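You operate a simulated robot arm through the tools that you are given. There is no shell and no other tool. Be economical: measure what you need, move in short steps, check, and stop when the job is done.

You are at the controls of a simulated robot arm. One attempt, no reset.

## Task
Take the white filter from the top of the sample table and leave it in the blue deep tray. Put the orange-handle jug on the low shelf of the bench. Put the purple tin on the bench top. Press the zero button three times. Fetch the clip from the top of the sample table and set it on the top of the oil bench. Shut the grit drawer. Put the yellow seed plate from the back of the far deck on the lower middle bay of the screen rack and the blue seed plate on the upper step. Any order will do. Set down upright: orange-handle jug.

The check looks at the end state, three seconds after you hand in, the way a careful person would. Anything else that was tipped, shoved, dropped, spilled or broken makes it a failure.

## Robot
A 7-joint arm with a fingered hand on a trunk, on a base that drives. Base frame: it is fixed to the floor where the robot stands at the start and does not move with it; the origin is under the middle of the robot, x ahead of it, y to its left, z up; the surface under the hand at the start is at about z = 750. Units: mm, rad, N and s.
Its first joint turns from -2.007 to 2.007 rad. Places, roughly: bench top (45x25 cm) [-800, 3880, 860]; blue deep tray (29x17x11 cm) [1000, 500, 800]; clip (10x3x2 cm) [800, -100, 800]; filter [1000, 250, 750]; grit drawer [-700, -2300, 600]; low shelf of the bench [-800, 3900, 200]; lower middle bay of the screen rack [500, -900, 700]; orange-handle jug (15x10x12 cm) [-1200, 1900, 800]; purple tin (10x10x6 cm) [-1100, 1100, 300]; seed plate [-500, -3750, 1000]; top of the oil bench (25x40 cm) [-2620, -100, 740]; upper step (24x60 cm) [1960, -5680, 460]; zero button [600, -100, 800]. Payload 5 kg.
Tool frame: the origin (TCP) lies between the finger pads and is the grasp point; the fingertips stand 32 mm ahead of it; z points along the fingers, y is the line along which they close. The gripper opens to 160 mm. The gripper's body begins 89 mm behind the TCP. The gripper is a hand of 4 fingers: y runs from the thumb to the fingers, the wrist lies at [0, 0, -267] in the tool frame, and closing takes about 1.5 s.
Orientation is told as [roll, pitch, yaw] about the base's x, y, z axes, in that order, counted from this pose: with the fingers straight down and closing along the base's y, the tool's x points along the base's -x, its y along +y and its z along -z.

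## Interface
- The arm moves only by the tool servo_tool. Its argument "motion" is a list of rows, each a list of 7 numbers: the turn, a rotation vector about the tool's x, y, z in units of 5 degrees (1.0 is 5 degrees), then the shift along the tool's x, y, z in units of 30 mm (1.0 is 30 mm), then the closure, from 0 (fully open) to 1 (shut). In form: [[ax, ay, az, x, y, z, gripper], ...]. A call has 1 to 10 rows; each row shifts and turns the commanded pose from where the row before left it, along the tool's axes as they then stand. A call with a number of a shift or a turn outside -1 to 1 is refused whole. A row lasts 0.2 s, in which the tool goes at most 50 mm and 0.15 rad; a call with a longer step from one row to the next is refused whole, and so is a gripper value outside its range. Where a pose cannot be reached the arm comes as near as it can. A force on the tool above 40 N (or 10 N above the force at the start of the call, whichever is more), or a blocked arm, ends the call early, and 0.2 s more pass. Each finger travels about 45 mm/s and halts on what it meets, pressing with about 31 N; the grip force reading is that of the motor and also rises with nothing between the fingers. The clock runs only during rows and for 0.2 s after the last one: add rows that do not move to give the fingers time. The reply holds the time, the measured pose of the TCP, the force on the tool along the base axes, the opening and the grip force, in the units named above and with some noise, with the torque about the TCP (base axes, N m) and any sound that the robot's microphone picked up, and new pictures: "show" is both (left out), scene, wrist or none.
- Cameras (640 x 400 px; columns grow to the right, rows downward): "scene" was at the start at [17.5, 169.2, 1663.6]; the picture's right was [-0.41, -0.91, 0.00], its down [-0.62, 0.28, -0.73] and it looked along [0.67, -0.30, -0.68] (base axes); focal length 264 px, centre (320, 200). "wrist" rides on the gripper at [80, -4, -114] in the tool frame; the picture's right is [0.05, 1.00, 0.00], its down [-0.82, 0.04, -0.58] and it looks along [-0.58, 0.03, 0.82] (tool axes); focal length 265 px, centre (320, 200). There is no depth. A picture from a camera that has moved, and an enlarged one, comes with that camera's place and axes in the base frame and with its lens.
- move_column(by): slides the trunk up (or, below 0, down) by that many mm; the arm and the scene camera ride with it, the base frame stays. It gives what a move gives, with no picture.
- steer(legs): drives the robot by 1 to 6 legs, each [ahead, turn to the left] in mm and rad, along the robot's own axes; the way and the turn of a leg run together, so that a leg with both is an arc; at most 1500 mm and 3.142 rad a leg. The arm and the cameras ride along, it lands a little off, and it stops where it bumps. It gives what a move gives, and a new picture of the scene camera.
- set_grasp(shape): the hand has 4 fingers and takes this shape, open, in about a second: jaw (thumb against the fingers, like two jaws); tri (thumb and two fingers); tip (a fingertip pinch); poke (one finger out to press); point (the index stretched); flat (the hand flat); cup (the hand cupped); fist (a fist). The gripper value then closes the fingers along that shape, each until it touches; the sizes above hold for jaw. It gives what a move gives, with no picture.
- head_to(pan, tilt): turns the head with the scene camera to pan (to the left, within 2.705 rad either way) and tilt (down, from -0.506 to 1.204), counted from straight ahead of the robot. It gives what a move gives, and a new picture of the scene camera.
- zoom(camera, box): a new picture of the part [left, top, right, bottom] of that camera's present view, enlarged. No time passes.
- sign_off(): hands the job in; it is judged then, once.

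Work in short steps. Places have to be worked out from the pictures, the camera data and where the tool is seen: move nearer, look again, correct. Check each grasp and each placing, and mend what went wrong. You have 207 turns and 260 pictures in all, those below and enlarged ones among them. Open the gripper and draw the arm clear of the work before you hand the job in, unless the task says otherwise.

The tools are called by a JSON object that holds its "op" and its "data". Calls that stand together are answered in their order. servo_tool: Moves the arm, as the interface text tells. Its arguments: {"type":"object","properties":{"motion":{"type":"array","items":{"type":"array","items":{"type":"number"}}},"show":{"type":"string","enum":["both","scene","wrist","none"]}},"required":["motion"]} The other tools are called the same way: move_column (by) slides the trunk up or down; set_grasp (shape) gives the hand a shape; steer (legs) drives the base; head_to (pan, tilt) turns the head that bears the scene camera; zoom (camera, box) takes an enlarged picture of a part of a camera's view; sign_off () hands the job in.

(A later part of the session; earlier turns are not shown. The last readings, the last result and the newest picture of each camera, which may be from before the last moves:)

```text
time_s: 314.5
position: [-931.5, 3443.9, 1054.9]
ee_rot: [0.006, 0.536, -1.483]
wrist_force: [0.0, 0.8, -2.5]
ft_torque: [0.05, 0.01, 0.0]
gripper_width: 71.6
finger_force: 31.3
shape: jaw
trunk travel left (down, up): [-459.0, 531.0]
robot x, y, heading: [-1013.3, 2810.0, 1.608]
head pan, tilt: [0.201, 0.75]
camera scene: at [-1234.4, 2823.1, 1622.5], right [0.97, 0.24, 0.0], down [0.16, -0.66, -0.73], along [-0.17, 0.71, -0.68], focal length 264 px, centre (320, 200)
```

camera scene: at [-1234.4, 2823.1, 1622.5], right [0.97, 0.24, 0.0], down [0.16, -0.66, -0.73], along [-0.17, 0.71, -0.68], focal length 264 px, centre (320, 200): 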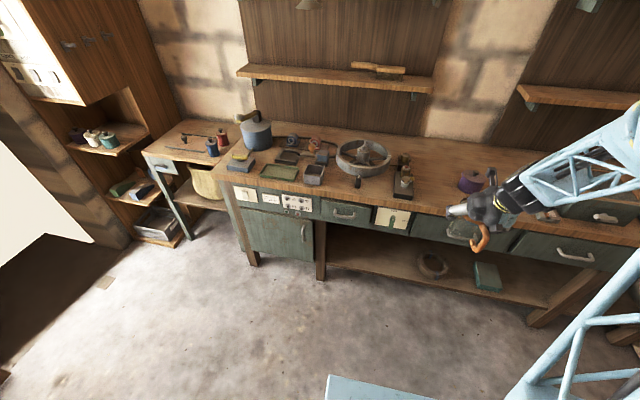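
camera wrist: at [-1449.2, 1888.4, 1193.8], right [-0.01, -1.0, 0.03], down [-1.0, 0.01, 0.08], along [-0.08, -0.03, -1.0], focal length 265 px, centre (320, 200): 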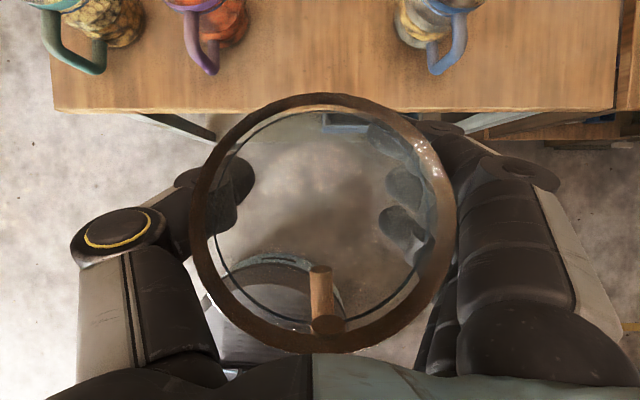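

I lower the trunk (the hand is still 200 mm in front of the bench) and look at the low shelf.

{"op": "move_column", "data": {"by": -440}}

{"op": "head_to", "data": {"pan": 0.1, "tilt": 0.55}}

{"op": "zoom", "data": {"camera": "scene", "box": [240, 140, 560, 340]}}

```text
refused: -440 is not a number from -400 to 400
```

```text
time_s: 315.2
position: [-931.0, 3443.4, 1054.0]
ee_rot: [0.006, 0.536, -1.485]
wrist_force: [-1.0, 0.1, -1.0]
ft_torque: [0.04, 0.03, -0.01]
gripper_width: 72.0
finger_force: 30.6
shape: jaw
trunk travel left (down, up): [-459.0, 531.0]
robot x, y, heading: [-1016.1, 2808.5, 1.61]
head pan, tilt: [0.099, 0.55]
camera scene: at [-1227.1, 2831.5, 1639.8], right [0.99, 0.14, 0.0], down [0.07, -0.52, -0.85], along [-0.12, 0.84, -0.52], focal length 264 px, centre (320, 200)
```

scene: 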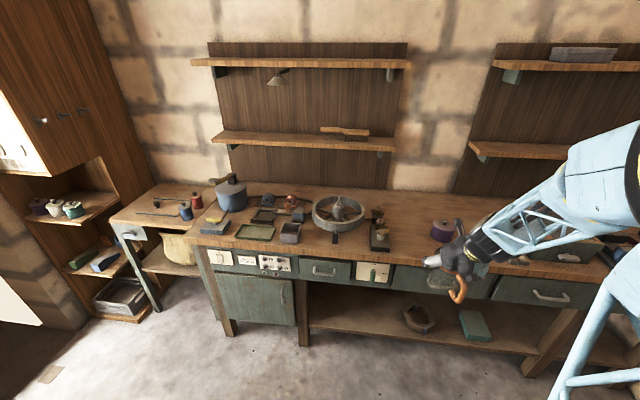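

```text
2.00 times, centred on (400, 240) of scene
camera zoom: at [-1227.1, 2831.5, 1639.8], right [0.99, 0.14, 0.0], down [0.07, -0.52, -0.85], along [-0.12, 0.84, -0.52], focal length 529 px, centre (160, 120)
```

zoom: 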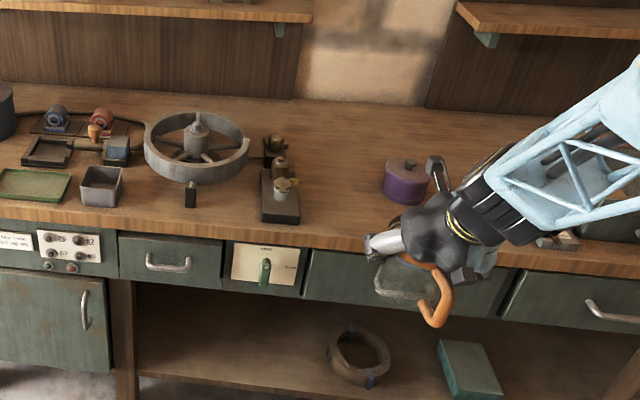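

{"op": "move_column", "data": {"by": -400}}

{"op": "head_to", "data": {"pan": 0.0, "tilt": 0.55}}

{"op": "zoom", "data": {"camera": "scene", "box": [200, 130, 540, 340]}}

```text
time_s: 319.0
position: [-930.6, 3443.7, 655.3]
ee_rot: [0.004, 0.536, -1.482]
wrist_force: [-0.1, 0.2, -2.0]
ft_torque: [0.05, 0.0, 0.02]
gripper_width: 71.9
finger_force: 30.9
shape: jaw
trunk travel left (down, up): [-59.0, 931.0]
robot x, y, heading: [-1014.6, 2810.4, 1.604]
head pan, tilt: [0.099, 0.55]
```

```text
time_s: 319.7
position: [-930.3, 3443.2, 655.3]
ee_rot: [0.005, 0.534, -1.484]
wrist_force: [-0.4, 0.2, -2.1]
ft_torque: [0.02, -0.01, 0.0]
gripper_width: 71.8
finger_force: 30.7
shape: jaw
trunk travel left (down, up): [-59.0, 931.0]
robot x, y, heading: [-1014.7, 2809.9, 1.605]
head pan, tilt: [0.0, 0.55]
camera scene: at [-1218.2, 2832.2, 1239.9], right [1.0, 0.04, 0.0], down [0.02, -0.52, -0.85], along [-0.03, 0.85, -0.52], focal length 264 px, centre (320, 200)
```

scene: 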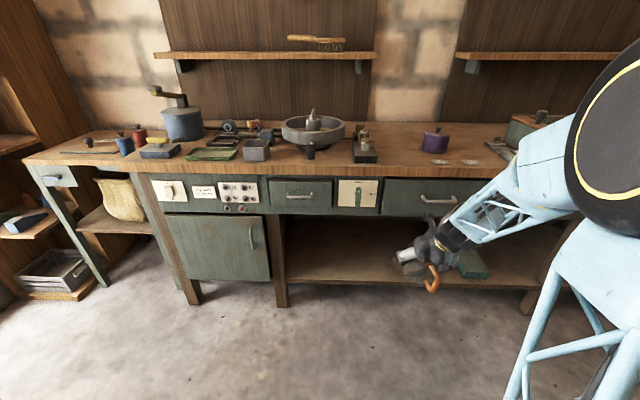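

```text
1.88 times, centred on (370, 235) of scene
camera zoom: at [-1218.2, 2832.2, 1239.9], right [1.0, 0.04, 0.0], down [0.02, -0.52, -0.85], along [-0.03, 0.85, -0.52], focal length 498 px, centre (226, 134)
```

zoom: 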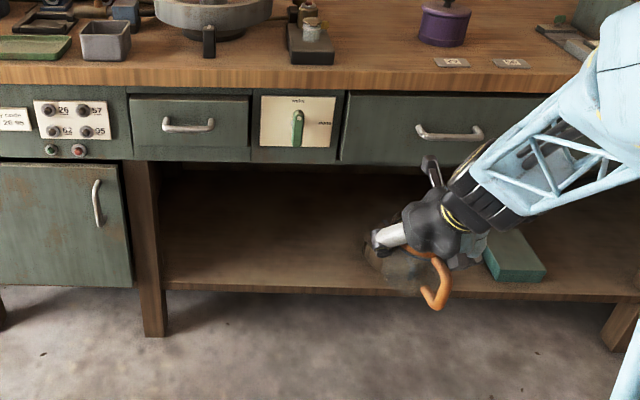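

Shelf top ≈218 with its front edge at y≈3743; drawer undersides at ≈675. I lower the jug in front of the shelf first, shifting to x≈-1050.

{"op": "servo_tool", "data": {"motion": [[0, 0, 0, -0.52, -0.4, 0.95, 0.75], [0, 0, 0, -0.52, -0.4, 0.95, 0.75], [0, 0, 0, -0.52, -0.4, 0.95, 0.75], [0, 0, 0, -0.52, -0.4, 0.95, 0.75], [0, 0, 0, -0.52, -0.4, 0.95, 0.75], [0, 0, 0, -0.52, -0.4, 0.95, 0.75], [0, 0, 0, -0.52, -0.4, 0.95, 0.75], [0, 0, 0, -0.52, -0.4, 0.95, 0.75], [0, 0, 0, -0.52, -0.4, 0.95, 0.75]]}}

```text
time_s: 321.7
position: [-1038.5, 3442.5, 359.6]
ee_rot: [0.008, 0.537, -1.484]
wrist_force: [-0.7, -0.3, -0.5]
ft_torque: [-0.01, 0.0, 0.0]
gripper_width: 71.6
finger_force: 30.9
shape: jaw
trunk travel left (down, up): [-59.0, 931.0]
robot x, y, heading: [-1018.2, 2809.5, 1.607]
head pan, tilt: [0.0, 0.55]
camera scene: at [-1218.1, 2831.8, 1240.0], right [1.0, 0.04, 0.0], down [0.02, -0.52, -0.85], along [-0.03, 0.85, -0.52], focal length 264 px, centre (320, 200)
camera wrist: at [-1043.0, 3452.9, 498.1], right [0.99, 0.13, 0.03], down [0.13, -0.99, 0.08], along [0.04, -0.07, -1.0], focal length 265 px, centre (320, 200)
```

scene: 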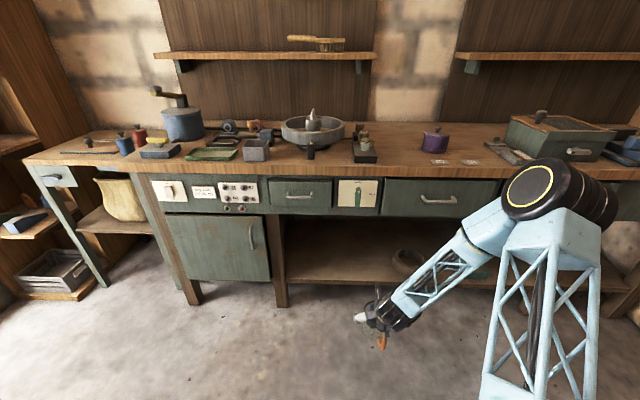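
wrist: 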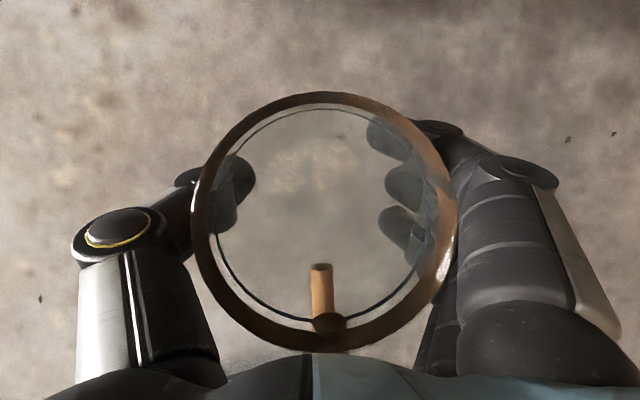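

I back up 50 mm for a flatter forearm, then advance toward the shelf at z≈332.

{"op": "steer", "data": {"legs": [[-50, 0]]}}

{"op": "servo_tool", "data": {"motion": [[0, 0, 0, 0.7, 0, 0.95, 0.75], [0, 0, 0, 0.85, 0, 0.65, 0.75], [0, 0, 0, 0.87, 0, 0.52, 0.75], [0, 0, 0, 0.87, 0, 0.52, 0.75], [0, 0, 0, 0.87, 0, 0.52, 0.75], [0, 0, 0, 0.87, 0, 0.52, 0.75], [0, 0, 0, 0.87, 0, 0.52, 0.75], [0, 0, 0, 0.87, 0, 0.52, 0.75]]}}

```text
time_s: 322.6
position: [-1037.5, 3392.9, 359.1]
ee_rot: [0.006, 0.535, -1.483]
wrist_force: [0.4, -0.4, -1.3]
ft_torque: [0.02, 0.02, 0.03]
gripper_width: 71.5
finger_force: 31.4
shape: jaw
trunk travel left (down, up): [-59.0, 931.0]
robot x, y, heading: [-1018.4, 2757.6, 1.611]
head pan, tilt: [0.0, 0.55]
camera scene: at [-1216.2, 2780.7, 1239.9], right [1.0, 0.04, 0.0], down [0.02, -0.52, -0.85], along [-0.03, 0.85, -0.52], focal length 264 px, centre (320, 200)
```

scene: 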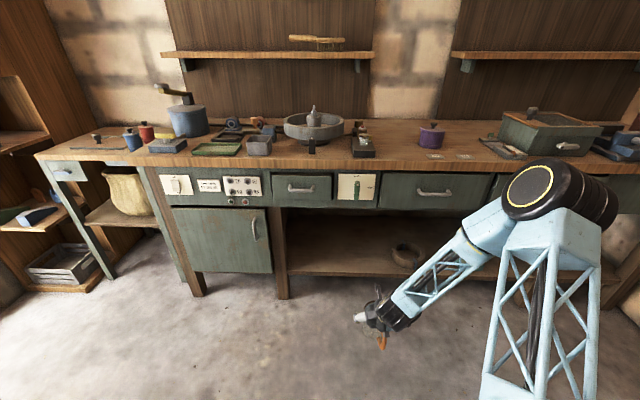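

```text
time_s: 324.4
position: [-1057.6, 3641.1, 344.0]
ee_rot: [0.005, 0.535, -1.481]
wrist_force: [0.2, 0.0, -0.7]
ft_torque: [0.05, 0.02, 0.06]
gripper_width: 71.3
finger_force: 30.9
shape: jaw
trunk travel left (down, up): [-59.0, 931.0]
robot x, y, heading: [-1013.5, 2758.5, 1.612]
head pan, tilt: [0.0, 0.55]
camera scene: at [-1216.1, 2780.6, 1239.9], right [1.0, 0.04, 0.0], down [0.02, -0.52, -0.85], along [-0.03, 0.85, -0.52], focal length 264 px, centre (320, 200)
camera wrist: at [-1063.0, 3650.4, 482.0], right [0.99, 0.13, 0.03], down [0.13, -0.99, 0.08], along [0.04, -0.08, -1.0], focal length 265 px, centre (320, 200)
```

scene: 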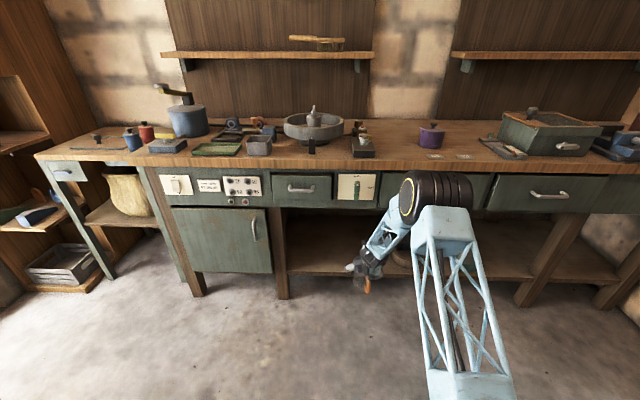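
wrist: 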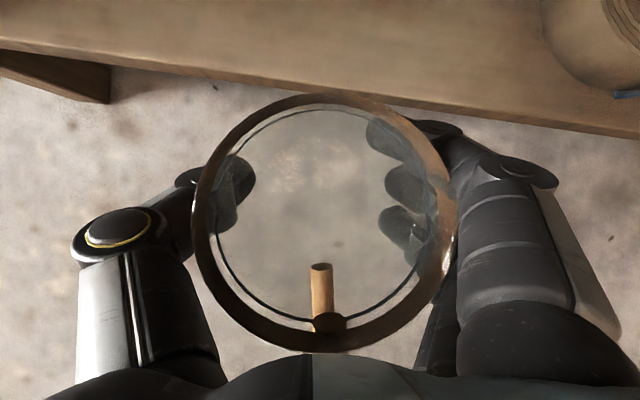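

Shelf front edge at y≈3737, ring well to the right. I move in to y≈3815 at z≈325.

{"op": "servo_tool", "data": {"motion": [[0, 0, 0, 0.55, 0, 0.85, 0.75], [0, 0, 0, 0.85, 0, 0.55, 0.75], [0, 0, 0, 0.87, 0, 0.52, 0.75], [0, 0, 0, 0.87, 0, 0.52, 0.75]]}}

{"op": "zoom", "data": {"camera": "scene", "box": [280, 150, 520, 310]}}

```text
time_s: 325.4
position: [-1069.1, 3755.2, 328.4]
ee_rot: [0.006, 0.536, -1.482]
wrist_force: [-0.1, 0.1, -2.0]
ft_torque: [0.01, 0.03, 0.03]
gripper_width: 71.4
finger_force: 30.9
shape: jaw
trunk travel left (down, up): [-59.0, 931.0]
robot x, y, heading: [-1015.3, 2759.6, 1.611]
head pan, tilt: [0.0, 0.55]
camera scene: at [-1216.2, 2780.6, 1239.9], right [1.0, 0.04, 0.0], down [0.02, -0.52, -0.85], along [-0.03, 0.85, -0.52], focal length 264 px, centre (320, 200)
camera wrist: at [-1073.6, 3766.9, 466.4], right [0.99, 0.13, 0.03], down [0.13, -0.99, 0.08], along [0.04, -0.08, -1.0], focal length 265 px, centre (320, 200)
```

scene: 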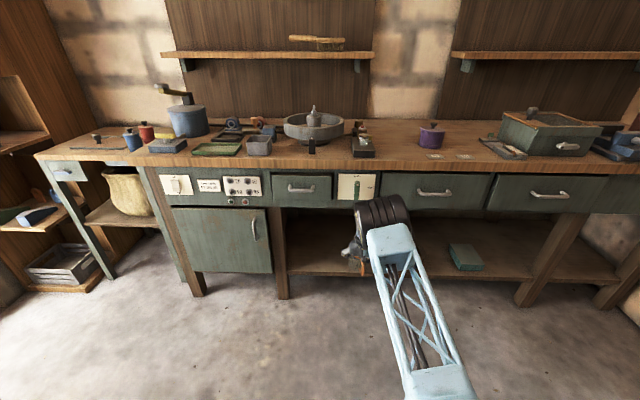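
wrist: 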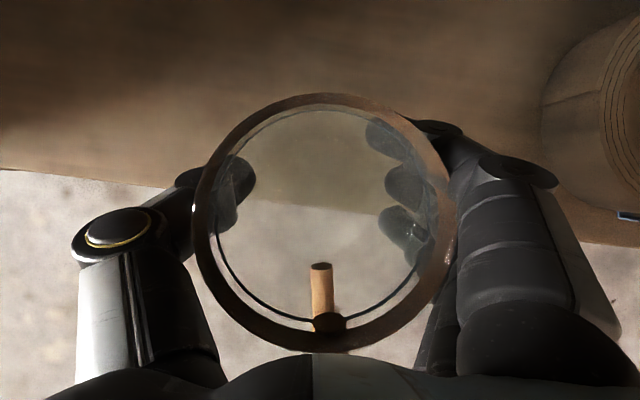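

```text
2.50 times, centred on (400, 230) of scene
camera zoom: at [-1216.2, 2780.6, 1239.9], right [1.0, 0.04, 0.0], down [0.02, -0.52, -0.85], along [-0.03, 0.85, -0.52], focal length 661 px, centre (120, 125)
```

zoom: 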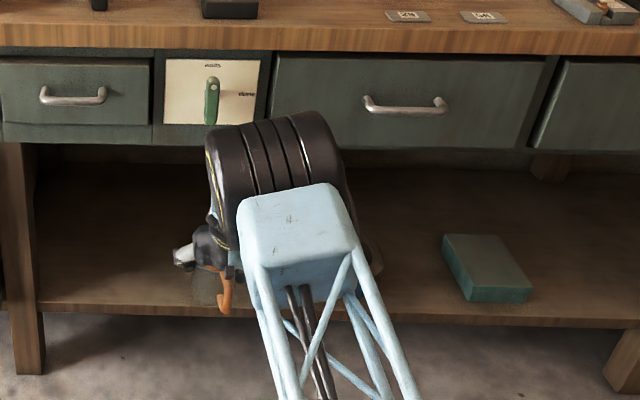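

Elbow is estimated well in front of the drawers. I go the last 58 mm in, slightly lowering.

{"op": "servo_tool", "data": {"motion": [[0, 0, 0, 0.75, 0, 0.67, 0.75], [0, 0, 0, 0.75, 0, 0.67, 0.75], [0, 0, 0, 0, 0, 0, 0.75]], "show": "both"}}

```text
time_s: 326.2
position: [-1073.1, 3817.2, 315.1]
ee_rot: [0.004, 0.536, -1.48]
wrist_force: [0.2, -0.2, -1.3]
ft_torque: [0.01, -0.01, 0.01]
gripper_width: 71.3
finger_force: 31.4
shape: jaw
trunk travel left (down, up): [-59.0, 931.0]
robot x, y, heading: [-1012.4, 2756.6, 1.609]
head pan, tilt: [0.0, 0.55]
camera scene: at [-1216.4, 2780.8, 1239.9], right [1.0, 0.04, 0.0], down [0.02, -0.52, -0.85], along [-0.03, 0.85, -0.52], focal length 264 px, centre (320, 200)
camera wrist: at [-1078.6, 3826.2, 454.9], right [0.99, 0.13, 0.03], down [0.13, -0.99, 0.08], along [0.04, -0.08, -1.0], focal length 265 px, centre (320, 200)
```

scene: 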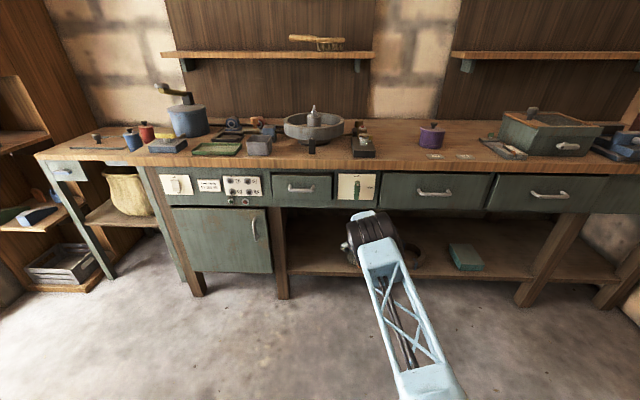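
wrist: 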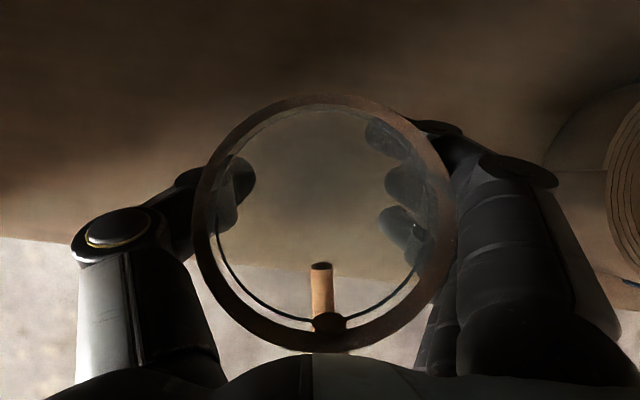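

Jug sits ~75 mm behind the shelf's front edge. I lower to contact.

{"op": "servo_tool", "data": {"motion": [[0, 0, 0, -0.051, 0, 0.086, 0.75], [0, 0, 0, -0.051, 0, 0.086, 0.75], [0, 0, 0, -0.051, 0, 0.086, 0.75], [0, 0, 0, -0.034, 0, 0.057, 0.75], [0, 0, 0, 0, 0, 0, 0.75]], "show": "none"}}

{"op": "servo_tool", "data": {"motion": [[0, 0, 0, -0.034, 0, 0.057, 0.75], [0, 0, 0, -0.034, 0, 0.057, 0.75], [0, 0, 0, 0, 0, 0, 0.75]], "show": "none"}}

```text
time_s: 327.4
position: [-1074.3, 3814.3, 303.4]
ee_rot: [0.005, 0.536, -1.482]
wrist_force: [0.1, -0.2, -2.3]
ft_torque: [0.01, 0.02, -0.02]
gripper_width: 71.3
finger_force: 31.1
shape: jaw
trunk travel left (down, up): [-59.0, 931.0]
robot x, y, heading: [-1014.4, 2761.7, 1.61]
head pan, tilt: [0.0, 0.55]
```

```text
time_s: 328.2
position: [-1075.1, 3814.5, 298.5]
ee_rot: [0.005, 0.536, -1.481]
wrist_force: [-0.2, 0.0, -1.8]
ft_torque: [0.04, 0.01, -0.02]
gripper_width: 71.4
finger_force: 30.8
shape: jaw
trunk travel left (down, up): [-59.0, 931.0]
robot x, y, heading: [-1012.6, 2756.8, 1.612]
head pan, tilt: [0.0, 0.55]
```

{"op": "servo_tool", "data": {"motion": [[0, 0, 0, -0.034, 0, 0.057, 0.75], [0, 0, 0, -0.034, 0, 0.057, 0.75], [0, 0, 0, -0.034, 0, 0.057, 0.75], [0, 0, 0, 0, 0, 0, 0.75]], "show": "none"}}

{"op": "servo_tool", "data": {"motion": [[0, 0, 0, -0.034, 0, 0.057, 0.75], [0, 0, 0, -0.034, 0, 0.057, 0.75], [0, 0, 0, 0, 0, 0, 0.75]], "show": "wrist"}}

```text
time_s: 329.2
position: [-1073.7, 3814.7, 293.8]
ee_rot: [0.004, 0.535, -1.482]
wrist_force: [-0.1, 0.6, -0.7]
ft_torque: [0.01, 0.01, 0.0]
gripper_width: 71.3
finger_force: 31.2
shape: jaw
trunk travel left (down, up): [-59.0, 931.0]
robot x, y, heading: [-1011.4, 2756.7, 1.611]
head pan, tilt: [0.0, 0.55]
```

```text
time_s: 330.0
position: [-1074.7, 3814.0, 289.9]
ee_rot: [0.005, 0.534, -1.48]
wrist_force: [0.1, -0.5, 2.8]
ft_torque: [-0.13, -0.1, -0.01]
gripper_width: 71.3
finger_force: 30.9
shape: jaw
trunk travel left (down, up): [-59.0, 931.0]
robot x, y, heading: [-1011.1, 2759.6, 1.612]
head pan, tilt: [0.0, 0.55]
camera wrist: at [-1079.1, 3824.8, 428.3], right [0.99, 0.13, 0.03], down [0.13, -0.99, 0.08], along [0.04, -0.08, -1.0], focal length 265 px, centre (320, 200)
```

wrist: 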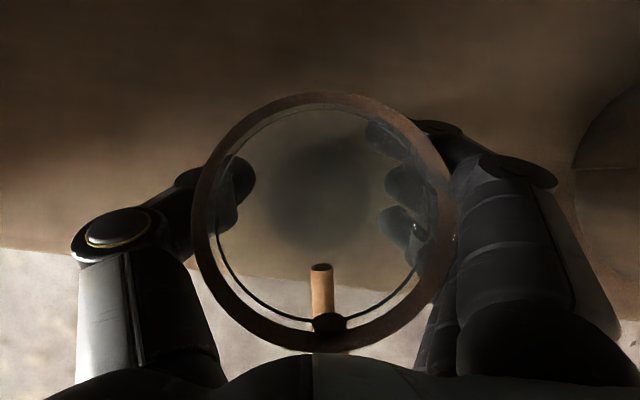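

Contact begins. One more millimetre, then I open the hand.

{"op": "servo_tool", "data": {"motion": [[0, 0, 0, -0.02, 0, 0.034, 0.75], [0, 0, 0, 0, 0, 0, 0.7], [0, 0, 0, 0, 0, 0, 0.6], [0, 0, 0, 0, 0, 0, 0.5], [0, 0, 0, 0, 0, 0, 0.35], [0, 0, 0, 0, 0, 0, 0.15], [0, 0, 0, 0, 0, 0, 0.15], [0, 0, 0, 0, 0, 0, 0.15], [0, 0, 0, 0, 0, 0, 0.15]], "show": "wrist"}}

```text
time_s: 332.0
position: [-1073.7, 3815.9, 288.9]
ee_rot: [0.005, 0.536, -1.483]
wrist_force: [-0.3, -0.6, 0.0]
ft_torque: [-0.01, 0.0, -0.01]
gripper_width: 135.5
finger_force: 0.0
shape: jaw
trunk travel left (down, up): [-59.0, 931.0]
robot x, y, heading: [-1017.2, 2759.8, 1.609]
head pan, tilt: [0.0, 0.55]
camera wrist: at [-1078.5, 3825.2, 426.4], right [0.99, 0.13, 0.03], down [0.13, -0.99, 0.08], along [0.04, -0.08, -1.0], focal length 265 px, centre (320, 200)
```

wrist: 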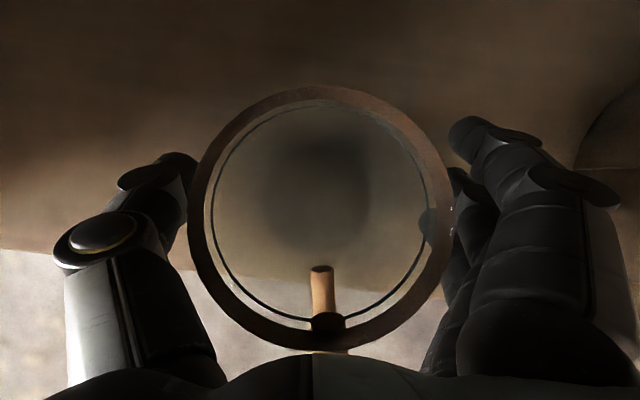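

The jug stands free. I back out with a slight rise, fingers sliding along its sides.

{"op": "servo_tool", "data": {"motion": [[0, 0, 0, -0.3, 0, -0.46, 0.12], [0, 0, 0, -0.3, 0, -0.46, 0.12], [0, 0, 0, -0.54, 0, -0.84, 0.12], [0, 0, 0, -0.54, 0, -0.84, 0.12], [0, 0, 0, -0.7, 0, -0.7, 0.12]], "show": "both"}}

```text
time_s: 333.2
position: [-1061.9, 3704.3, 337.7]
ee_rot: [0.007, 0.536, -1.48]
wrist_force: [0.4, -0.3, -0.9]
ft_torque: [0.03, -0.06, 0.0]
gripper_width: 140.6
finger_force: 0.0
shape: jaw
trunk travel left (down, up): [-59.0, 931.0]
robot x, y, heading: [-1013.8, 2755.7, 1.608]
head pan, tilt: [0.0, 0.55]
camera scene: at [-1216.5, 2781.0, 1239.8], right [1.0, 0.04, 0.0], down [0.02, -0.52, -0.85], along [-0.03, 0.85, -0.52], focal length 264 px, centre (320, 200)
camera wrist: at [-1067.8, 3714.2, 475.6], right [0.99, 0.13, 0.03], down [0.13, -0.99, 0.08], along [0.04, -0.08, -1.0], focal length 265 px, centre (320, 200)
```

scene: 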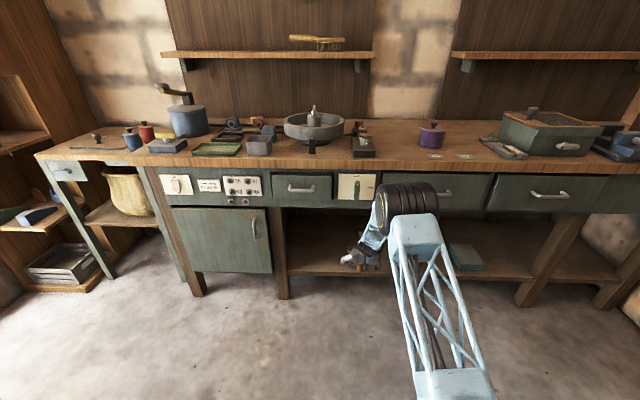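
wrist: 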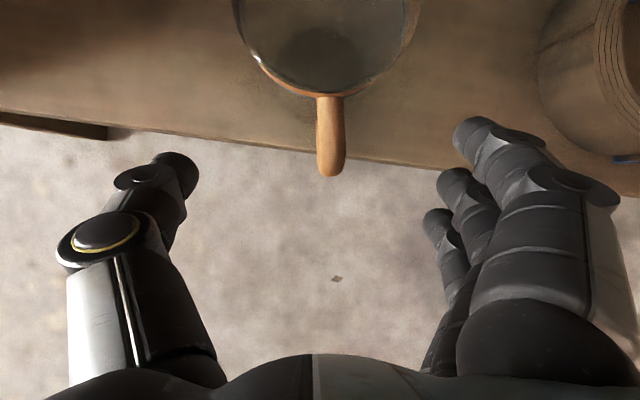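

The jug stands upright on the low shelf. I withdraw, raise the trunk and drive south via the eastern corridor.

{"op": "servo_tool", "data": {"motion": [[0, 0, 0, -0.86, 0, -0.5, 0], [0, 0, 0, -0.86, 0, -0.5, 0], [0, 0, 0, -0.86, 0, -0.5, 0], [0, 0, 0, -0.86, 0, -0.5, 0], [0, 0, 0, -0.86, 0, -0.5, 0], [0, 0, 0, -0.86, 0, -0.5, 0], [0, 0, 0, -0.86, 0, -0.5, 0], [0, 0, 0, -0.86, 0, -0.5, 0]], "show": "none"}}

{"op": "move_column", "data": {"by": 400}}

{"op": "zoom", "data": {"camera": "scene", "box": [270, 160, 500, 310]}}

{"op": "move_column", "data": {"by": 60}}

```text
time_s: 335.0
position: [-1042.8, 3464.1, 334.0]
ee_rot: [0.006, 0.535, -1.479]
wrist_force: [-0.1, 0.0, 1.1]
ft_torque: [0.02, -0.03, 0.01]
gripper_width: 159.9
finger_force: 0.0
shape: jaw
trunk travel left (down, up): [-59.0, 931.0]
robot x, y, heading: [-1016.5, 2755.5, 1.611]
head pan, tilt: [0.0, 0.55]
```

```text
time_s: 338.9
position: [-1041.7, 3464.4, 734.0]
ee_rot: [0.004, 0.536, -1.482]
wrist_force: [-0.3, 0.5, -0.2]
ft_torque: [0.03, 0.0, -0.02]
gripper_width: 159.7
finger_force: 0.0
shape: jaw
trunk travel left (down, up): [-459.0, 531.0]
robot x, y, heading: [-1015.1, 2757.6, 1.609]
head pan, tilt: [0.0, 0.55]
```

```text
2.67 times, centred on (385, 235) of scene
camera zoom: at [-1216.3, 2780.7, 1639.8], right [1.0, 0.04, 0.0], down [0.02, -0.52, -0.85], along [-0.03, 0.85, -0.52], focal length 705 px, centre (147, 107)
```

zoom: 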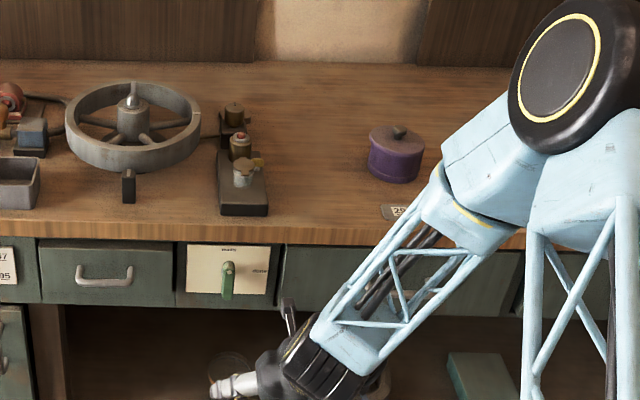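

```text
time_s: 339.9
position: [-1041.4, 3463.8, 793.8]
ee_rot: [0.006, 0.537, -1.483]
wrist_force: [-0.2, 1.1, 0.2]
ft_torque: [0.0, 0.03, 0.02]
gripper_width: 160.0
finger_force: 0.0
shape: jaw
trunk travel left (down, up): [-519.0, 471.0]
robot x, y, heading: [-1015.6, 2758.3, 1.608]
head pan, tilt: [0.0, 0.55]
```

The jug and tin are in place. I raise the hand, then drive to the corridor and south.

{"op": "servo_tool", "data": {"motion": [[0, 0, 0, 0.5, 0, -0.86, 0], [0, 0, 0, 0.5, 0, -0.86, 0], [0, 0, 0, 0.5, 0, -0.86, 0], [0, 0, 0, 0.5, 0, -0.86, 0], [0, 0, 0, 0.5, 0, -0.86, 0], [0, 0, 0, 0.5, 0, -0.86, 0], [0, 0, 0, 0.5, 0, -0.86, 0], [0, 0, 0, 0.5, 0, -0.86, 0], [0, 0, 0, -0.86, 0, -0.5, 0], [0, 0, 0, -0.86, 0, -0.5, 0]], "show": "none"}}

{"op": "steer", "data": {"legs": [[-80, 0], [0, -1.608], [800, 0], [0, -1.571], [1500, 0], [1500, 0]]}}

```text
time_s: 342.1
position: [-1036.5, 3402.1, 1031.3]
ee_rot: [0.006, 0.536, -1.48]
wrist_force: [0.8, 0.7, 0.2]
ft_torque: [-0.03, 0.03, -0.01]
gripper_width: 159.7
finger_force: 0.0
shape: jaw
trunk travel left (down, up): [-519.0, 471.0]
robot x, y, heading: [-1013.4, 2757.1, 1.607]
head pan, tilt: [0.0, 0.55]
```

```text
time_s: 369.0
position: [-17.8, -918.4, 1031.3]
ee_rot: [0.005, 0.534, 1.66]
wrist_force: [0.5, -0.1, 0.1]
ft_torque: [0.0, 0.01, 0.01]
gripper_width: 160.2
finger_force: 0.0
shape: jaw
trunk travel left (down, up): [-519.0, 471.0]
robot x, y, heading: [-42.2, -270.8, -1.53]
head pan, tilt: [0.0, 0.55]
camera scene: at [165.1, -296.7, 1699.9], right [-1.0, -0.04, 0.0], down [-0.02, 0.52, -0.85], along [0.03, -0.85, -0.52], focal length 264 px, centre (320, 200)
```

scene: 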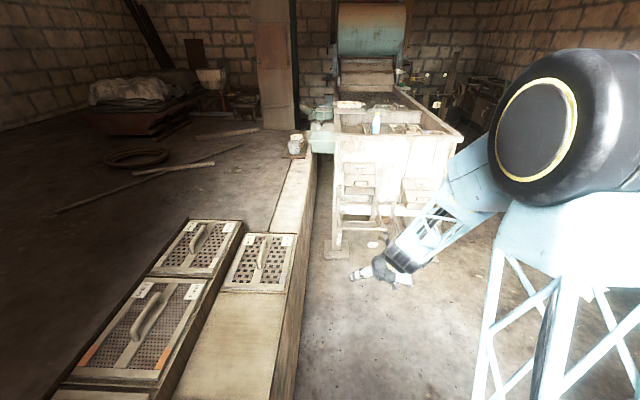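

Robot is in the corridor near the screen rack; the empty lower bay is at about (530,-918). I zoom on the white machine and the rack.

{"op": "zoom", "data": {"camera": "scene", "box": [280, 20, 500, 260]}}

{"op": "zoom", "data": {"camera": "scene", "box": [40, 200, 330, 400]}}

```text
1.67 times, centred on (390, 140) of scene
camera zoom: at [165.1, -296.7, 1699.9], right [-1.0, -0.04, 0.0], down [-0.02, 0.52, -0.85], along [0.03, -0.85, -0.52], focal length 441 px, centre (203, 300)
```

zoom: 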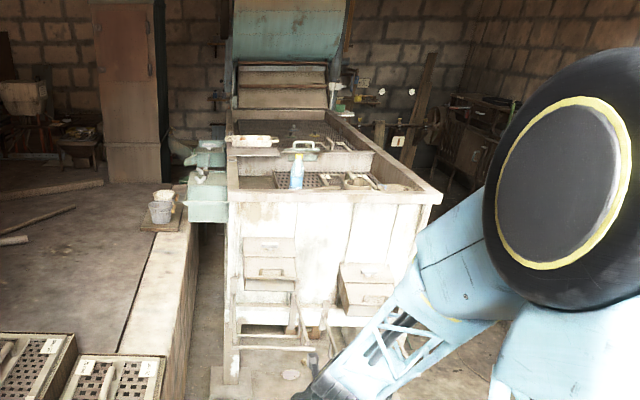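

```text
2.00 times, centred on (185, 300) of scene
camera zoom: at [165.1, -296.7, 1699.9], right [-1.0, -0.04, 0.0], down [-0.02, 0.52, -0.85], along [0.03, -0.85, -0.52], focal length 529 px, centre (590, 0)
```

zoom: 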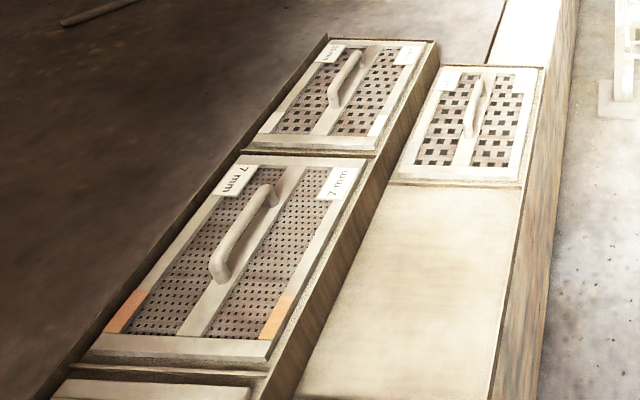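

The protruding right-hand drawer of the white machine matches the grit drawer's place. I drive to stand in front of it.

{"op": "steer", "data": {"legs": [[1000, -0.04], [0, -1.571], [650, 0], [0, 1.571]]}}

{"op": "head_to", "data": {"pan": 0.05, "tilt": 0.7}}

```text
time_s: 385.4
position: [-664.6, -1918.7, 1030.9]
ee_rot: [0.005, 0.536, 1.634]
wrist_force: [-0.2, 0.8, -0.1]
ft_torque: [0.03, 0.03, -0.01]
gripper_width: 160.0
finger_force: 0.1
shape: jaw
trunk travel left (down, up): [-519.0, 471.0]
robot x, y, heading: [-673.0, -1274.7, -1.556]
head pan, tilt: [0.0, 0.55]
camera scene: at [-465.7, -1303.2, 1699.9], right [-1.0, -0.01, 0.0], down [-0.01, 0.52, -0.85], along [0.01, -0.85, -0.52], focal length 264 px, centre (320, 200)
```

scene: 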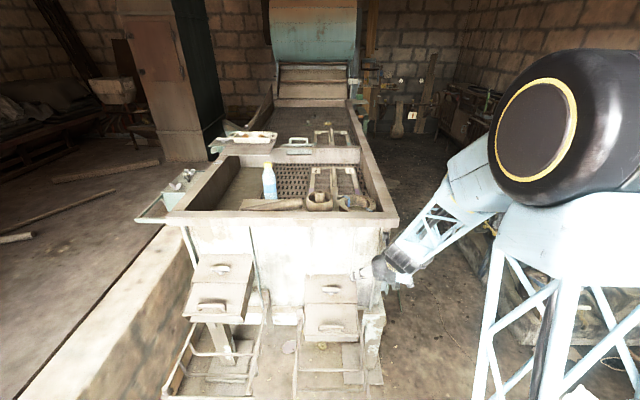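

```text
time_s: 386.1
position: [-664.5, -1919.6, 1031.1]
ee_rot: [0.006, 0.536, 1.635]
wrist_force: [0.0, -0.1, -0.1]
ft_torque: [0.0, 0.0, 0.01]
gripper_width: 159.7
finger_force: 0.0
shape: jaw
trunk travel left (down, up): [-519.0, 471.0]
robot x, y, heading: [-669.1, -1279.8, -1.561]
head pan, tilt: [0.051, 0.7]
camera scene: at [-461.6, -1298.2, 1686.8], right [-1.0, -0.06, 0.0], down [-0.04, 0.64, -0.77], along [0.05, -0.76, -0.64], focal length 264 px, centre (320, 200)
```

scene: 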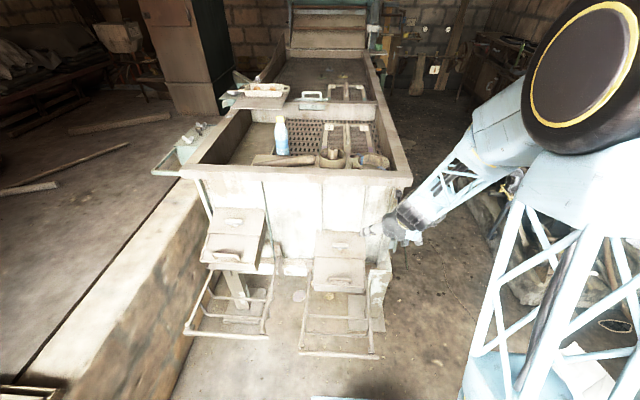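

{"op": "zoom", "data": {"camera": "scene", "box": [180, 190, 400, 340]}}

{"op": "zoom", "data": {"camera": "scene", "box": [200, 60, 420, 200]}}

```text
2.67 times, centred on (290, 265) of scene
camera zoom: at [-461.6, -1298.2, 1686.8], right [-1.0, -0.06, 0.0], down [-0.04, 0.64, -0.77], along [0.05, -0.76, -0.64], focal length 705 px, centre (400, 27)
```

zoom: 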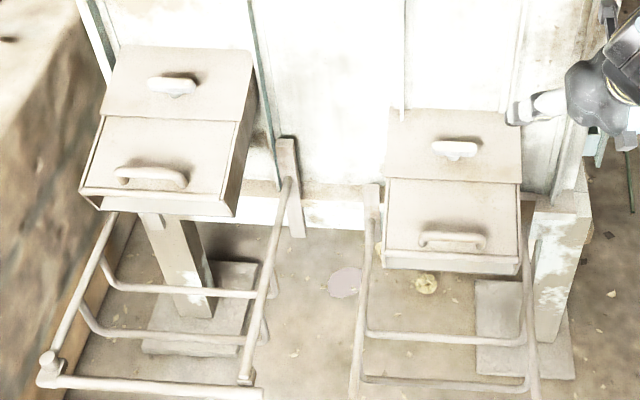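

```text
2.86 times, centred on (310, 130) of scene
camera zoom: at [-461.6, -1298.2, 1686.8], right [-1.0, -0.06, 0.0], down [-0.04, 0.64, -0.77], along [0.05, -0.76, -0.64], focal length 755 px, centre (349, 400)
```

zoom: 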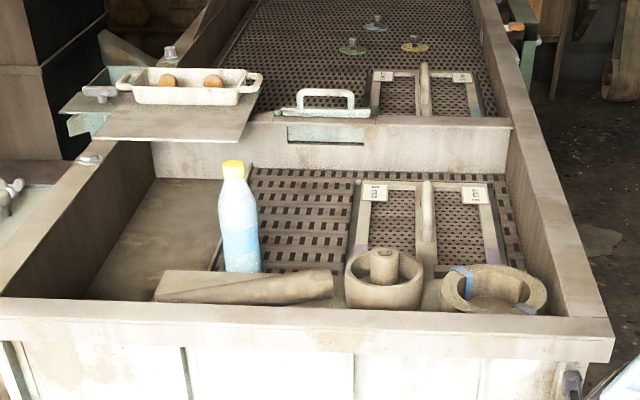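

Round coloured seed plates lie on the far deck. To see the drawers and any labels clearly I swing the robot (and arm) to the right and look back left.

{"op": "steer", "data": {"legs": [[0, -0.6]]}}

{"op": "head_to", "data": {"pan": 0.55, "tilt": 0.75}}

{"op": "zoom", "data": {"camera": "scene", "box": [200, 150, 500, 350]}}

```text
time_s: 388.3
position: [-1042.4, -1800.9, 1031.2]
ee_rot: [0.005, 0.535, 1.008]
wrist_force: [-0.9, -0.3, 0.6]
ft_torque: [-0.01, -0.03, -0.01]
gripper_width: 159.9
finger_force: 0.0
shape: jaw
trunk travel left (down, up): [-519.0, 471.0]
robot x, y, heading: [-671.6, -1274.0, -2.183]
head pan, tilt: [0.051, 0.7]
camera scene: at [-514.2, -1415.5, 1686.7], right [-0.85, 0.53, 0.0], down [0.34, 0.54, -0.76], along [-0.41, -0.65, -0.64], focal length 264 px, centre (320, 200)
```

scene: 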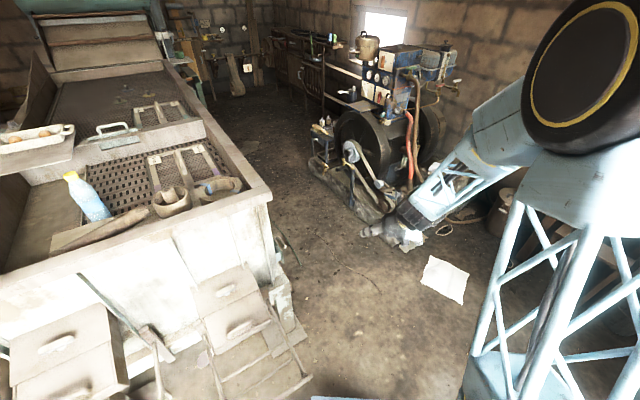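

```text
time_s: 389.2
position: [-1042.5, -1800.7, 1031.7]
ee_rot: [0.004, 0.536, 1.008]
wrist_force: [-1.2, -0.1, 0.4]
ft_torque: [-0.01, 0.03, 0.0]
gripper_width: 160.0
finger_force: 0.0
shape: jaw
trunk travel left (down, up): [-519.0, 471.0]
robot x, y, heading: [-670.7, -1271.2, -2.187]
head pan, tilt: [0.55, 0.75]
camera scene: at [-474.1, -1426.4, 1682.5], right [-1.0, 0.06, 0.0], down [0.04, 0.68, -0.73], along [-0.05, -0.73, -0.68], focal length 264 px, centre (320, 200)
```

scene: 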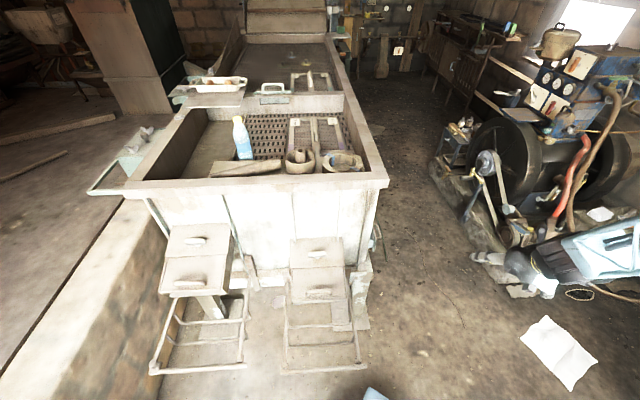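

```text
2.00 times, centred on (350, 250) of scene
camera zoom: at [-474.1, -1426.4, 1682.5], right [-1.0, 0.06, 0.0], down [0.04, 0.68, -0.73], along [-0.05, -0.73, -0.68], focal length 529 px, centre (260, 100)
```

zoom: 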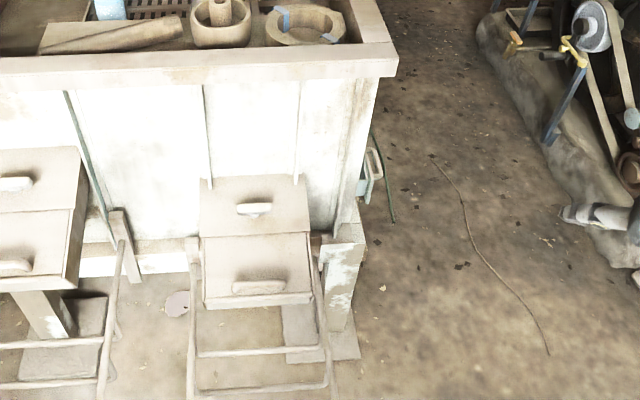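

A teal drawer with a handle sticks out of the machine's west side at about (-820,-2300): that is the grit drawer. I drive to see it.

{"op": "steer", "data": {"legs": [[560, 0]]}}

{"op": "head_to", "data": {"pan": 0.95, "tilt": 0.85}}

{"op": "zoom", "data": {"camera": "scene", "box": [220, 150, 480, 330]}}

```text
time_s: 392.4
position: [-1351.1, -2260.0, 1030.9]
ee_rot: [0.005, 0.536, 1.023]
wrist_force: [1.0, 0.7, -0.7]
ft_torque: [0.05, 0.02, -0.01]
gripper_width: 159.9
finger_force: 0.0
shape: jaw
trunk travel left (down, up): [-519.0, 471.0]
robot x, y, heading: [-990.9, -1728.2, -2.169]
head pan, tilt: [0.55, 0.75]
camera scene: at [-787.5, -1878.8, 1682.4], right [-1.0, 0.05, 0.0], down [0.03, 0.68, -0.73], along [-0.04, -0.73, -0.68], focal length 264 px, centre (320, 200)
```

scene: 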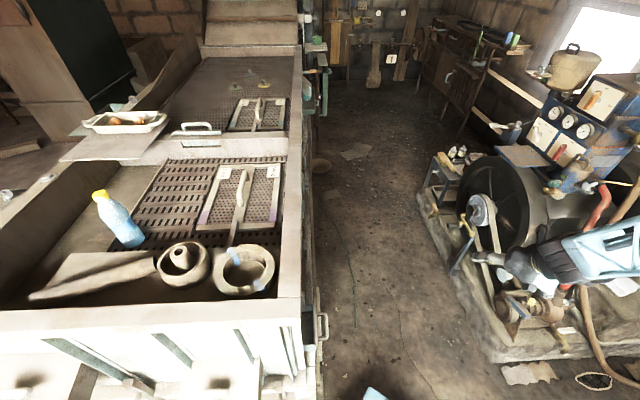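

```text
time_s: 393.2
position: [-1350.8, -2260.2, 1031.1]
ee_rot: [0.005, 0.537, 1.022]
wrist_force: [0.0, 0.4, 0.4]
ft_torque: [-0.01, 0.03, -0.01]
gripper_width: 159.9
finger_force: 0.0
shape: jaw
trunk travel left (down, up): [-519.0, 471.0]
robot x, y, heading: [-983.2, -1733.4, -2.168]
head pan, tilt: [0.949, 0.85]
camera scene: at [-756.5, -1869.2, 1674.5], right [-0.94, -0.34, 0.0], down [-0.26, 0.71, -0.66], along [0.23, -0.62, -0.75], focal length 264 px, centre (320, 200)
```

scene: 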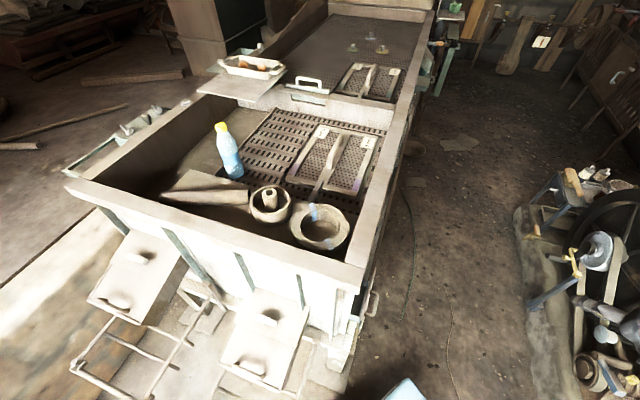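

```text
2.22 times, centred on (350, 240) of scene
camera zoom: at [-756.5, -1869.2, 1674.5], right [-0.94, -0.34, 0.0], down [-0.26, 0.71, -0.66], along [0.23, -0.62, -0.75], focal length 588 px, centre (253, 111)
```

zoom: 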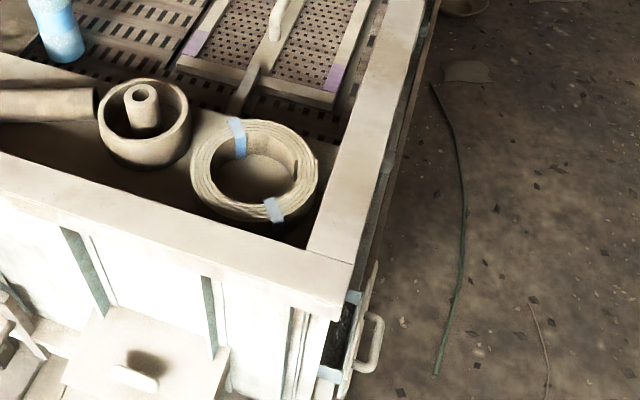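

The drawer is on the west face, pulled out. I rotate the tilted hand about the vertical so it points east, to push it from the west.

{"op": "servo_tool", "data": {"motion": [[0.508, 0, -0.861, 0, 0, 0, 1], [0.508, 0, -0.861, 0, 0, 0, 1], [0.508, 0, -0.861, 0, 0, 0, 1], [0.508, 0, -0.861, 0, 0, 0, 1], [0.508, 0, -0.861, 0, 0, 0, 1], [0.508, 0, -0.861, 0, 0, 0, 1], [0.508, 0, -0.861, 0, 0, 0, 1], [0.508, 0, -0.861, 0, 0, 0, 1]], "show": "none"}}

{"op": "servo_tool", "data": {"motion": [[0.508, 0, -0.861, 0, 0, 0, 1], [0.508, 0, -0.861, 0, 0, 0, 1], [0.508, 0, -0.861, 0, 0, 0, 1], [0.508, 0, -0.861, 0, 0, 0, 1], [0.508, 0, -0.861, 0, 0, 0, 1], [0.508, 0, -0.861, 0, 0, 0, 1], [0.508, 0, -0.861, 0, 0, 0, 1], [0.508, 0, -0.861, 0, 0, 0, 1]], "show": "none"}}

{"op": "servo_tool", "data": {"motion": [[0.508, 0, -0.861, 0, 0, 0, 1], [0.508, 0, -0.861, 0, 0, 0, 1], [0.508, 0, -0.861, 0, 0, 0, 1], [0.508, 0, -0.861, 0, 0, 0, 1], [0.508, 0, -0.861, 0, 0, 0, 1], [0.508, 0, -0.861, 0, 0, 0, 1], [0.508, 0, -0.861, 0, 0, 0, 1], [0.508, 0, -0.861, 0, 0, 0, 1]]}}

```text
time_s: 395.0
position: [-1351.2, -2259.6, 1032.9]
ee_rot: [0.005, 0.532, 1.72]
wrist_force: [0.6, 0.0, -0.1]
ft_torque: [0.01, 0.02, 0.03]
gripper_width: 0.1
finger_force: 0.1
shape: jaw
trunk travel left (down, up): [-519.0, 471.0]
robot x, y, heading: [-986.9, -1728.9, -2.173]
head pan, tilt: [0.949, 0.85]
```

```text
time_s: 396.8
position: [-1351.7, -2259.2, 1031.5]
ee_rot: [0.004, 0.529, 2.416]
wrist_force: [-0.4, 0.0, -0.7]
ft_torque: [0.01, -0.01, 0.02]
gripper_width: 0.1
finger_force: 30.5
shape: jaw
trunk travel left (down, up): [-519.0, 471.0]
robot x, y, heading: [-988.0, -1727.7, -2.173]
head pan, tilt: [0.949, 0.85]
```

```text
time_s: 398.6
position: [-1349.9, -2260.8, 1030.1]
ee_rot: [-0.001, 0.528, 3.113]
wrist_force: [0.0, -0.7, -0.8]
ft_torque: [-0.01, 0.01, 0.02]
gripper_width: 0.0
finger_force: 30.7
shape: jaw
trunk travel left (down, up): [-519.0, 471.0]
robot x, y, heading: [-987.1, -1731.3, -2.17]
head pan, tilt: [0.949, 0.85]
camera scene: at [-756.6, -1869.3, 1674.5], right [-0.94, -0.34, 0.0], down [-0.26, 0.71, -0.66], along [0.23, -0.62, -0.75], focal length 264 px, centre (320, 200)
camera wrist: at [-1338.0, -2257.2, 1169.2], right [0.02, -1.0, 0.03], down [-1.0, -0.01, 0.09], along [-0.09, -0.03, -1.0], focal length 265 px, centre (320, 200)
```

scene: 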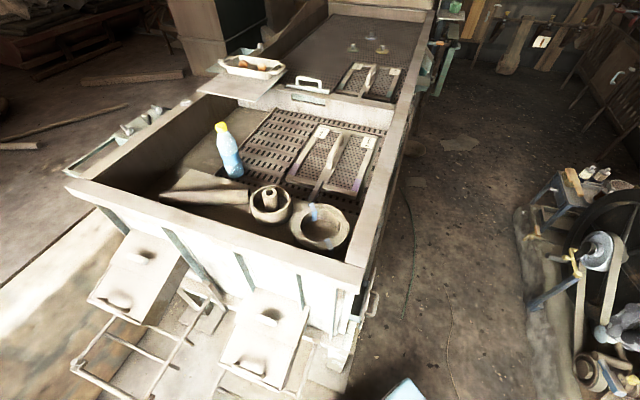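
wrist: 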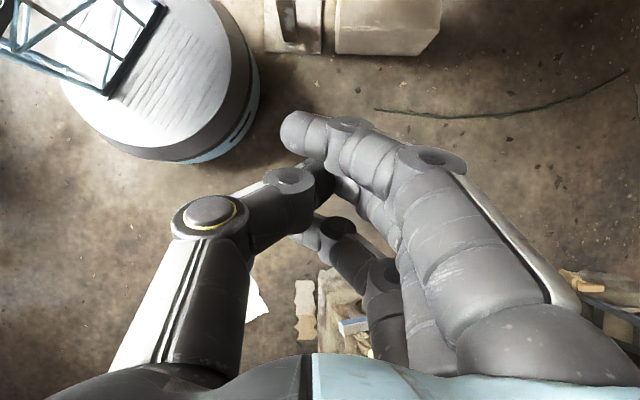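

I lean the hand further toward horizontal and lower the trunk to drawer height.

{"op": "servo_tool", "data": {"motion": [[0, 1, 0, 0, 0, 0, 1], [0, 1, 0, 0, 0, 0, 1], [0, 1, 0, 0, 0, 0, 1], [0, 1, 0, 0, 0, 0, 1], [0, 1, 0, 0, 0, 0, 1], [0, 1, 0, 0, 0, 0, 1]], "show": "none"}}

{"op": "move_column", "data": {"by": -280}}

{"op": "servo_tool", "data": {"motion": [[0, 0, 0, 0, 0.3, 0.3, 1]]}}

```text
time_s: 400.0
position: [-1350.2, -2260.1, 1031.6]
ee_rot: [-0.001, 1.053, 3.114]
wrist_force: [0.1, -0.2, 0.1]
ft_torque: [0.01, -0.04, -0.01]
gripper_width: 0.1
finger_force: 31.0
shape: jaw
trunk travel left (down, up): [-519.0, 471.0]
robot x, y, heading: [-984.7, -1730.7, -2.172]
head pan, tilt: [0.949, 0.85]
```

```text
time_s: 402.9
position: [-1351.3, -2260.3, 751.6]
ee_rot: [-0.001, 1.053, 3.109]
wrist_force: [-0.1, 0.0, -0.1]
ft_torque: [0.01, -0.01, 0.0]
gripper_width: 0.0
finger_force: 30.8
shape: jaw
trunk travel left (down, up): [-239.0, 751.0]
robot x, y, heading: [-983.6, -1731.0, -2.166]
head pan, tilt: [0.949, 0.85]
```

```text
time_s: 403.3
position: [-1343.4, -2271.6, 746.6]
ee_rot: [0.0, 1.051, 3.11]
wrist_force: [-0.2, 0.2, 0.1]
ft_torque: [0.0, 0.02, -0.02]
gripper_width: 0.0
finger_force: 31.1
shape: jaw
trunk travel left (down, up): [-239.0, 751.0]
robot x, y, heading: [-987.7, -1730.3, -2.169]
head pan, tilt: [0.949, 0.85]
camera scene: at [-756.6, -1868.9, 1394.5], right [-0.94, -0.34, 0.0], down [-0.26, 0.71, -0.66], along [0.23, -0.62, -0.75], focal length 264 px, centre (320, 200)
camera wrist: at [-1401.4, -2265.6, 872.6], right [0.0, -1.0, 0.04], down [-0.91, -0.01, -0.42], along [0.42, -0.04, -0.91], focal length 265 px, centre (320, 200)
```

scene: 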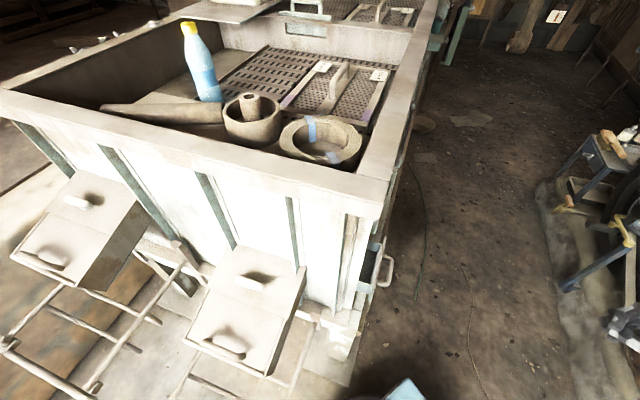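
wrist: 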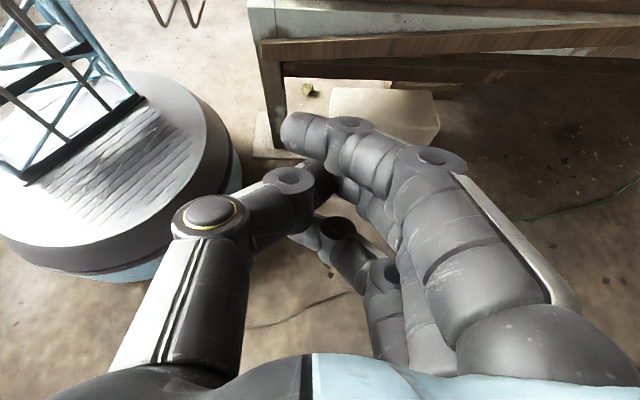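

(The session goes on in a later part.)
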